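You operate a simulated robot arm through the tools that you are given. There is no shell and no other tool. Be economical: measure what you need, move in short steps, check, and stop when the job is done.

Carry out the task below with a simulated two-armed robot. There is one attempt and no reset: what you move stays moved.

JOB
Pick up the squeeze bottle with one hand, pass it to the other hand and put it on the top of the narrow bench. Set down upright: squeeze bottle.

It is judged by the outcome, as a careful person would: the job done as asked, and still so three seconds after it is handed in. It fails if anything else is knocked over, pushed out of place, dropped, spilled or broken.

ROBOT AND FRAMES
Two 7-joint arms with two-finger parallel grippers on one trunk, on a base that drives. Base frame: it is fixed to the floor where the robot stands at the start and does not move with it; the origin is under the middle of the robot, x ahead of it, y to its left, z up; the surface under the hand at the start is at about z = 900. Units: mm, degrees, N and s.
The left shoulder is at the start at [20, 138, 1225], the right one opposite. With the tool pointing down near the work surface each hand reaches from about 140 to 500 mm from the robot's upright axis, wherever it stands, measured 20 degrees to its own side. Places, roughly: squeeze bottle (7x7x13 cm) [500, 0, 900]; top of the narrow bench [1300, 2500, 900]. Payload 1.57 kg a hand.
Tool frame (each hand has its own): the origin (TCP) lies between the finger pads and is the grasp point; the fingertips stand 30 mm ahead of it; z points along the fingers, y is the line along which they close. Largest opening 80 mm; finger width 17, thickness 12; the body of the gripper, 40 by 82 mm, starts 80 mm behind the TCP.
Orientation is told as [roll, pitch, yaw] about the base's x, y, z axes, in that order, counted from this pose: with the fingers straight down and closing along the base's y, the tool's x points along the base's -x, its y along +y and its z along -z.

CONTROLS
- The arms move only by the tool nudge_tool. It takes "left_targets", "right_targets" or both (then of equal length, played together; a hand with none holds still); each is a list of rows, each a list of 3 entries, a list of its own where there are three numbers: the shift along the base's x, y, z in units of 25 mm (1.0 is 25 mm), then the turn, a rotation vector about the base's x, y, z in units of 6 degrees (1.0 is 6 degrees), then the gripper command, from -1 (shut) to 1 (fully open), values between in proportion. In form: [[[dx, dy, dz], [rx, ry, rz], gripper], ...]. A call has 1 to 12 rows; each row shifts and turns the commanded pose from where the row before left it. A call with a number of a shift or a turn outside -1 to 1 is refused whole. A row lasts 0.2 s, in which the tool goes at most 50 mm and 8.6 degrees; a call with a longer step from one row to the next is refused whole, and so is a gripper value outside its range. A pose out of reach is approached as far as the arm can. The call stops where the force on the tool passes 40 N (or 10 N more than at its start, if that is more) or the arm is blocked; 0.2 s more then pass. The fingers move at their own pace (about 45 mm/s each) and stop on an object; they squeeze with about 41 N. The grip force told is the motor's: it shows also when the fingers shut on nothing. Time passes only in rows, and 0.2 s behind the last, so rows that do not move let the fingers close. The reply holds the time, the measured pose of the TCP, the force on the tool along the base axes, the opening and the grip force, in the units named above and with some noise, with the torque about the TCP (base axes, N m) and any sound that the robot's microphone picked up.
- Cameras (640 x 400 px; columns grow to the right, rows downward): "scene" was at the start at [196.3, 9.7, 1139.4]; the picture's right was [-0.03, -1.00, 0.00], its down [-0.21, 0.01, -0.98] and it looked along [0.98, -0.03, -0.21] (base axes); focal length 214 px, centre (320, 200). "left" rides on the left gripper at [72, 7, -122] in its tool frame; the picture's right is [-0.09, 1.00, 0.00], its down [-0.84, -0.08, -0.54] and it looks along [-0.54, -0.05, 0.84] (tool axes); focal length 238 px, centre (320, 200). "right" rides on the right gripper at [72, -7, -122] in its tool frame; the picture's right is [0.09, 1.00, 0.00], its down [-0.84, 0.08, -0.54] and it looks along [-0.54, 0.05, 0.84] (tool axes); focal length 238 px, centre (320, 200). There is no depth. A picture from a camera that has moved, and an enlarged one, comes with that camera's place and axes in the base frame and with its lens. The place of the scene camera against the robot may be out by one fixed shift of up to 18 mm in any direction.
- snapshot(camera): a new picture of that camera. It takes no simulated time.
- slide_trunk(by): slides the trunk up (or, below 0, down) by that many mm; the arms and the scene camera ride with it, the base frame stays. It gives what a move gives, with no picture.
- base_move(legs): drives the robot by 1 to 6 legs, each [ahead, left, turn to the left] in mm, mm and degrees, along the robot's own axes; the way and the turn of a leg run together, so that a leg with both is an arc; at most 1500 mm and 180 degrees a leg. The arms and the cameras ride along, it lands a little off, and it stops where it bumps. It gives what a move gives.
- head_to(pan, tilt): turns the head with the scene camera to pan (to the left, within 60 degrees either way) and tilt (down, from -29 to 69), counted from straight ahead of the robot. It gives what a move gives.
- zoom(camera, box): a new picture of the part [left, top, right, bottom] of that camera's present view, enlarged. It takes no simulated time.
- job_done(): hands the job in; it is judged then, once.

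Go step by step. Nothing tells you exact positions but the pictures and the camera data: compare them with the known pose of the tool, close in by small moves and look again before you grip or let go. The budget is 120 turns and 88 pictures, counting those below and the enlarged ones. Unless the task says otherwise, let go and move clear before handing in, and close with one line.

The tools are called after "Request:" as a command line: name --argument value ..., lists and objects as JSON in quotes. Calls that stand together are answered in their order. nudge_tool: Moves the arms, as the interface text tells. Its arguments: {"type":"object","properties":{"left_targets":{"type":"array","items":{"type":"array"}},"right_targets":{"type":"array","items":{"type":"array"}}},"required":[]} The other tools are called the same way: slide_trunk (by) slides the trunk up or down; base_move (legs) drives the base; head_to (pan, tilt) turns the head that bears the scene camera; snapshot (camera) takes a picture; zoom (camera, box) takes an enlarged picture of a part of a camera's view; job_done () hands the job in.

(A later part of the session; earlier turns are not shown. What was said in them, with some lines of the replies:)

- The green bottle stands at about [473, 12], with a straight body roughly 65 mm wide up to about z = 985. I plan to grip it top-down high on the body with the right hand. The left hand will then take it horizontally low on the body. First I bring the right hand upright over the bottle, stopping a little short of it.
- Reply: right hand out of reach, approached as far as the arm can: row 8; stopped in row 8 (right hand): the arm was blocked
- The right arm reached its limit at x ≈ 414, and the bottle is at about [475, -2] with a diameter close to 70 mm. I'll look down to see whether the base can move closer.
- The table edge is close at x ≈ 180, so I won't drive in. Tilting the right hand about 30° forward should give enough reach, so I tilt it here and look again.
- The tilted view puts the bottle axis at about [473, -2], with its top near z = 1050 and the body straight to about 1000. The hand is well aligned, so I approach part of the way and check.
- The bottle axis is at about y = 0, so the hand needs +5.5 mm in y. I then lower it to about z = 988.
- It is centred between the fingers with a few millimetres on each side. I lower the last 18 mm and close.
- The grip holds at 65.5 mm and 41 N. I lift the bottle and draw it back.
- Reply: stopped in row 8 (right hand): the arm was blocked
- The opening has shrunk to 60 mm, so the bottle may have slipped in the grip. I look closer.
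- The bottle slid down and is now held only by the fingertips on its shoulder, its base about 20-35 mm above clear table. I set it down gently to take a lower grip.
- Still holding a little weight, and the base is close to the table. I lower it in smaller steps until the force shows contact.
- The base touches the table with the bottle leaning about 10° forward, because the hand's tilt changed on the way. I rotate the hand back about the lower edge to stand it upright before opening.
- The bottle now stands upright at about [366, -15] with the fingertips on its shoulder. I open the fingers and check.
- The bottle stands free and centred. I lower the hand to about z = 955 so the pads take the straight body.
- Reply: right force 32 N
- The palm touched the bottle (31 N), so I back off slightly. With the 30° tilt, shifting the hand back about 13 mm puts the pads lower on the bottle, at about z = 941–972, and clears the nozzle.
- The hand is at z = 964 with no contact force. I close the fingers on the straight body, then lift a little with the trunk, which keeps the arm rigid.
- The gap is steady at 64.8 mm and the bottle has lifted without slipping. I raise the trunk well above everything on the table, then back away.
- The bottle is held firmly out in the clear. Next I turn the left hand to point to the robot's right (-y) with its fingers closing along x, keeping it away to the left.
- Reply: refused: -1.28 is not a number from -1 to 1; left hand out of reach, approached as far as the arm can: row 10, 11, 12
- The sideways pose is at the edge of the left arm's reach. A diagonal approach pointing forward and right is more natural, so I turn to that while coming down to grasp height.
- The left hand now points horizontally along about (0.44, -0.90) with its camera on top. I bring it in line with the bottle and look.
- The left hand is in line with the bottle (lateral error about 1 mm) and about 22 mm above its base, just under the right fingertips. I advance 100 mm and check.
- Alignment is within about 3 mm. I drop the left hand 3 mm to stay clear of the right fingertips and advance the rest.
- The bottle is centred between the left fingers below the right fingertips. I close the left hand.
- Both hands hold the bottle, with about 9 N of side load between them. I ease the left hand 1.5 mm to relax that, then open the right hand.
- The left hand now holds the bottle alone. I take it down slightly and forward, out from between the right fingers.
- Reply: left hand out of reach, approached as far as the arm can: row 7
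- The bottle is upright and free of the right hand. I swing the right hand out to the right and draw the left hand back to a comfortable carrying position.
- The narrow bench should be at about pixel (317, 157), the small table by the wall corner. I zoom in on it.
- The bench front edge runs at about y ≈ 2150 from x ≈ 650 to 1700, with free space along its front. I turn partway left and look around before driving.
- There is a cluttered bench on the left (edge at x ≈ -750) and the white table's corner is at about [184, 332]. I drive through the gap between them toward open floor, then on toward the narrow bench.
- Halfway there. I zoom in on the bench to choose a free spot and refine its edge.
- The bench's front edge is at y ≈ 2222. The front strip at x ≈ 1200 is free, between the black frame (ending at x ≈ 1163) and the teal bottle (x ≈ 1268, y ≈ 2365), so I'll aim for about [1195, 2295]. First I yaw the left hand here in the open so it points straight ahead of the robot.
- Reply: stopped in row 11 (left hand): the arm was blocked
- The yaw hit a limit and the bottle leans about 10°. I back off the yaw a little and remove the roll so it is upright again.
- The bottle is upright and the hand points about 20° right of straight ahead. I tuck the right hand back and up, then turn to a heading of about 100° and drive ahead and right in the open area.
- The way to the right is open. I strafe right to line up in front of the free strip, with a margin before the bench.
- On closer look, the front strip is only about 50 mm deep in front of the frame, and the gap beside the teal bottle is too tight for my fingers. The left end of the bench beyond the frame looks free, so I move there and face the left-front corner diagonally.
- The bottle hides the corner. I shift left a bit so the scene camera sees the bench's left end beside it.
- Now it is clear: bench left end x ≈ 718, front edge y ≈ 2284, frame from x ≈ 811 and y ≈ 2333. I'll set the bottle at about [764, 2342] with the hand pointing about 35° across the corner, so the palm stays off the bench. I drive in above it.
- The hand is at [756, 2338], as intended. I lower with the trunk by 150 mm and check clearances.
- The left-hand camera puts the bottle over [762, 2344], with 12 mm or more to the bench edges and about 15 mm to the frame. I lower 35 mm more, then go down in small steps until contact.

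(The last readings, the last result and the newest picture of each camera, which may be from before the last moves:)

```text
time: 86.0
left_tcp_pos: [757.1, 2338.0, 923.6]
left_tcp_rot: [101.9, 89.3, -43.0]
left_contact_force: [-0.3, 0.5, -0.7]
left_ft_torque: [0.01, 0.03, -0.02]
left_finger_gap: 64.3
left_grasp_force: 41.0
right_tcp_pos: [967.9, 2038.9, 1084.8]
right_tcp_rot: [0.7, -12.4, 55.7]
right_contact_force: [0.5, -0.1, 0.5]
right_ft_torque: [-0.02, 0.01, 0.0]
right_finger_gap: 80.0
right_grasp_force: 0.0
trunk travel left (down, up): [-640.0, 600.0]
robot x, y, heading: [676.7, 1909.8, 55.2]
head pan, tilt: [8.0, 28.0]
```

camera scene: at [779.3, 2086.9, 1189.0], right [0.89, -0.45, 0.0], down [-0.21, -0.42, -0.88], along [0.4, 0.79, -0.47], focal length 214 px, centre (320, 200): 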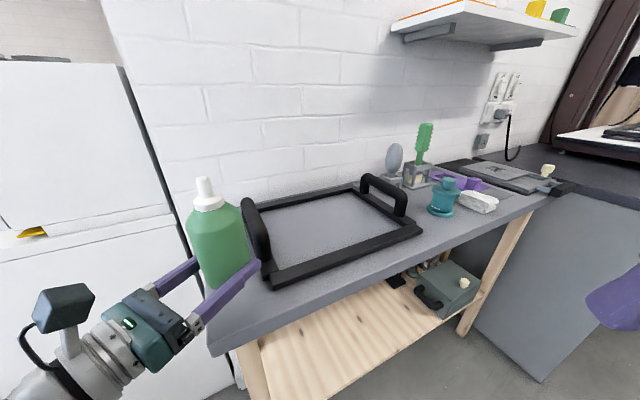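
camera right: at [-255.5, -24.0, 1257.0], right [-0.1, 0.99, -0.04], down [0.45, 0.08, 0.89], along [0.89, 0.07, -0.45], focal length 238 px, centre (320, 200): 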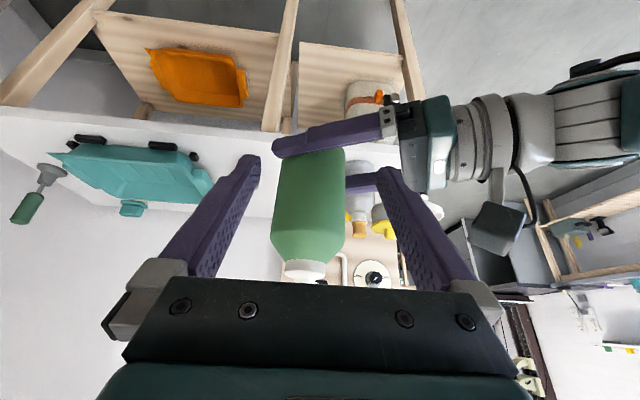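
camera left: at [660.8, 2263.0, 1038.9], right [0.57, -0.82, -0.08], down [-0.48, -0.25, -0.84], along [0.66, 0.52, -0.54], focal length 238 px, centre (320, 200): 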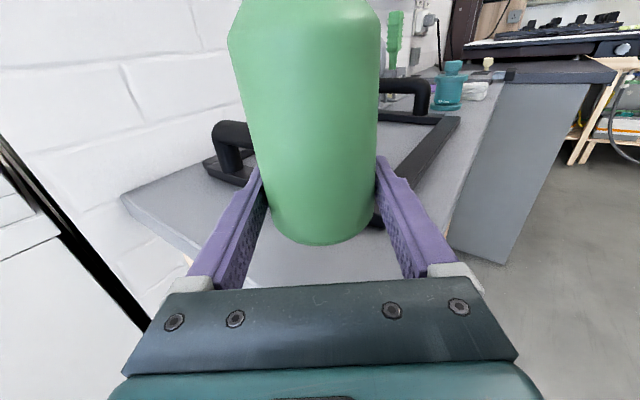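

Request:
nudge_tool --left_targets '[[[0, 0, -0.06], [0, 0, 0], -1], [[0, 0, -0.06], [0, 0, 0], -1], [[0, 0, 0], [0, 0, 0], -1]]'

Request:
zoom --camera "left" --box '[100, 100, 500, 350]'

```text
time: 86.8
left_tcp_pos: [756.9, 2338.7, 922.4]
left_tcp_rot: [119.3, 89.4, -25.6]
left_contact_force: [-3.5, -2.7, 8.8]
left_ft_torque: [-0.04, 0.39, 0.05]
left_finger_gap: 64.0
left_grasp_force: 41.1
right_tcp_pos: [967.9, 2040.4, 1085.0]
right_tcp_rot: [0.8, -12.1, 55.6]
right_contact_force: [-0.5, -0.9, 0.2]
right_ft_torque: [0.0, -0.01, 0.02]
right_finger_gap: 80.3
right_grasp_force: 0.0
trunk travel left (down, up): [-640.0, 600.0]
robot x, y, heading: [680.0, 1912.8, 54.9]
head pan, tilt: [8.0, 28.0]
```

```text
1.60 times, centred on (300, 225) of left
camera zoom: at [660.9, 2263.3, 994.2], right [0.57, -0.82, -0.08], down [-0.48, -0.25, -0.84], along [0.66, 0.52, -0.54], focal length 381 px, centre (352, 160)
```

zoom: 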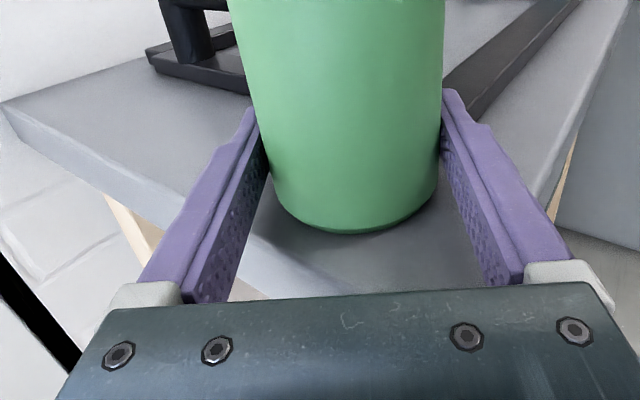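

The bottle has touched down at about 9 N. I relieve the pressure by a millimetre and open slowly.

Request:
nudge_tool --left_targets '[[[0, 0, 0.04], [0, 0, 0], -1], [[0, 0, 0], [0, 0, 0], 0.6], [[0, 0, 0], [0, 0, 0], 0.7], [[0, 0, 0], [0, 0, 0], 0.8], [[0, 0, 0], [0, 0, 0], 0.9], [[0, 0, 0], [0, 0, 0], 1], [[0, 0, 0], [0, 0, 0], 1]]'

Request:
zoom --camera "left" --box '[100, 100, 500, 350]'

Request:
snapshot --camera "scene"

```text
time: 88.4
left_tcp_pos: [756.2, 2338.8, 922.0]
left_tcp_rot: [103.0, 89.4, -42.0]
left_contact_force: [0.2, -0.2, -0.4]
left_ft_torque: [0.0, -0.01, -0.03]
left_finger_gap: 80.1
left_grasp_force: 0.0
right_tcp_pos: [968.9, 2039.2, 1084.5]
right_tcp_rot: [0.7, -12.2, 55.7]
right_contact_force: [0.4, 0.3, -0.3]
right_ft_torque: [0.01, 0.02, 0.0]
right_finger_gap: 80.2
right_grasp_force: 0.0
trunk travel left (down, up): [-640.0, 600.0]
robot x, y, heading: [676.1, 1908.2, 54.8]
head pan, tilt: [8.0, 28.0]
```

```text
1.60 times, centred on (300, 225) of left
camera zoom: at [660.8, 2263.1, 994.4], right [0.57, -0.82, -0.08], down [-0.48, -0.25, -0.84], along [0.66, 0.52, -0.54], focal length 381 px, centre (352, 160)
```

zoom: 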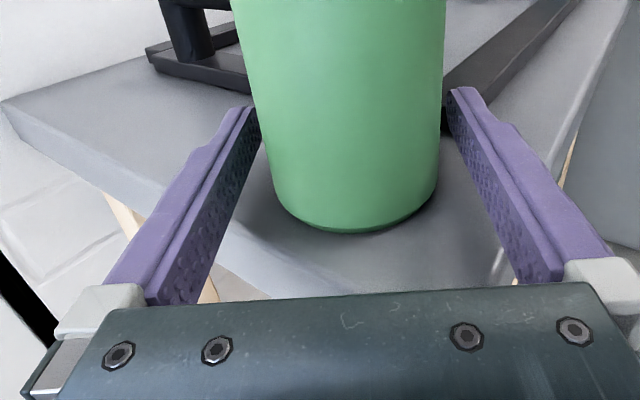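

```text
21 pictures are left
camera scene: at [779.3, 2087.1, 1154.0], right [0.89, -0.45, 0.0], down [-0.21, -0.42, -0.88], along [0.4, 0.79, -0.47], focal length 214 px, centre (320, 200)
```

scene: 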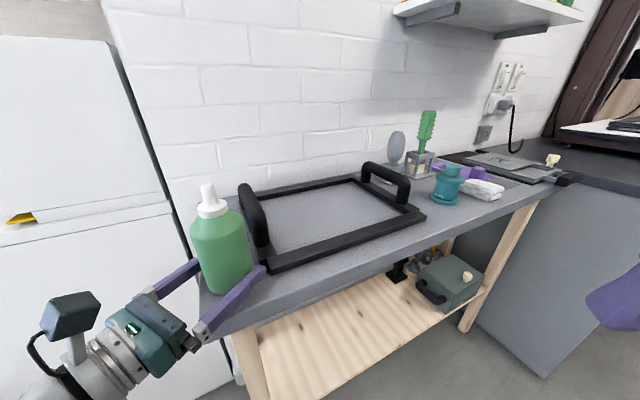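

The bottle stands free on the bench with clearance on both sides. I withdraw the left hand straight back along its own axis.

Request:
nudge_tool --left_targets '[[[-0.41, -0.287, 0], [0, 0, 0], 1], [[-0.41, -0.287, 0], [0, 0, 0], 1], [[-0.41, -0.287, 0], [0, 0, 0], 1], [[-0.41, -0.287, 0], [0, 0, 0], 1], [[-0.41, -0.287, 0], [0, 0, 0], 1], [[0, 0, 0], [0, 0, 0], 1]]'

Request:
snapshot --camera "left"

```text
time: 89.8
left_tcp_pos: [705.5, 2300.1, 922.4]
left_tcp_rot: [103.0, 89.4, -42.1]
left_contact_force: [-1.4, -0.7, 0.5]
left_ft_torque: [-0.02, 0.0, -0.01]
left_finger_gap: 80.1
left_grasp_force: 0.1
right_tcp_pos: [969.6, 2038.9, 1085.0]
right_tcp_rot: [0.7, -12.1, 55.6]
right_contact_force: [-0.3, 0.6, 0.0]
right_ft_torque: [0.01, 0.01, -0.01]
right_finger_gap: 80.2
right_grasp_force: 0.0
trunk travel left (down, up): [-640.0, 600.0]
robot x, y, heading: [674.2, 1908.6, 54.8]
head pan, tilt: [8.0, 28.0]
```

```text
20 pictures are left
camera left: at [610.0, 2226.5, 994.4], right [0.57, -0.82, -0.08], down [-0.48, -0.25, -0.84], along [0.66, 0.52, -0.54], focal length 238 px, centre (320, 200)
```

left: 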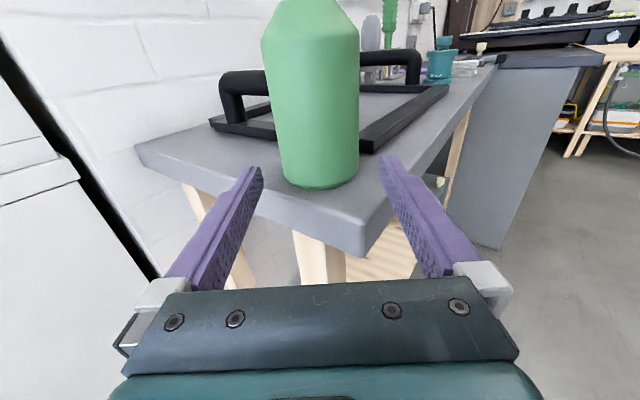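

The fingers are clear of the bottle, which stands on the corner of the bench. I back the base away and take a last look.

Request:
base_move --legs '[[-188, 68, 0]]'

Request:
snapshot --camera "scene"

Request:
snapshot --camera "left"

```text
time: 91.4
left_tcp_pos: [542.2, 2186.6, 923.1]
left_tcp_rot: [104.1, 89.5, -40.8]
left_contact_force: [0.1, -1.2, 0.0]
left_ft_torque: [0.02, 0.0, 0.04]
left_finger_gap: 80.1
left_grasp_force: 0.1
right_tcp_pos: [804.2, 1922.9, 1085.1]
right_tcp_rot: [0.7, -12.3, 55.9]
right_contact_force: [0.1, 0.2, 0.8]
right_ft_torque: [0.07, 0.0, 0.02]
right_finger_gap: 80.1
right_grasp_force: 0.0
trunk travel left (down, up): [-640.0, 600.0]
robot x, y, heading: [516.7, 1796.3, 55.1]
head pan, tilt: [8.0, 28.0]
```

```text
19 pictures are left
camera scene: at [615.6, 1970.4, 1153.9], right [0.89, -0.45, 0.0], down [-0.21, -0.42, -0.88], along [0.4, 0.79, -0.47], focal length 214 px, centre (320, 200)
```

scene: 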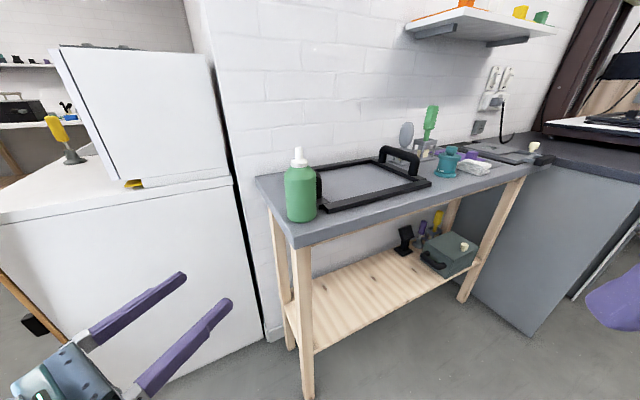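

```text
18 pictures are left
camera left: at [446.4, 2110.0, 994.5], right [0.57, -0.82, -0.08], down [-0.48, -0.25, -0.84], along [0.66, 0.52, -0.54], focal length 238 px, centre (320, 200)
```

left: 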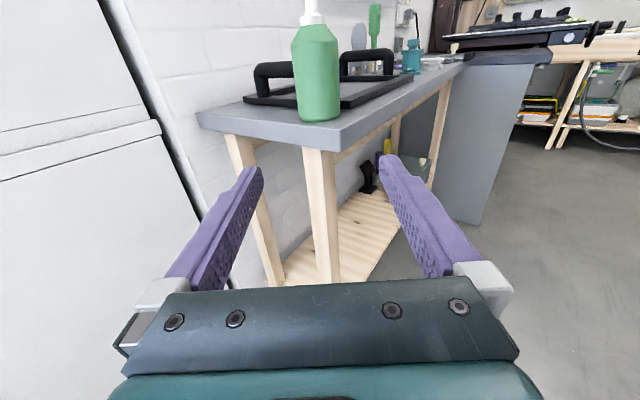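

The bottle stands upright on the bench top, everything else is in place, and both hands are empty and clear. I hand the job in.

Request:
job_done

```text
The job is handed in.
```

The right hand picked up the squeeze bottle and passed it to the left hand, which set it upright on the narrow bench near its left-front corner; it slipped in the first grip, so I set it back on the table and re-gripped it.
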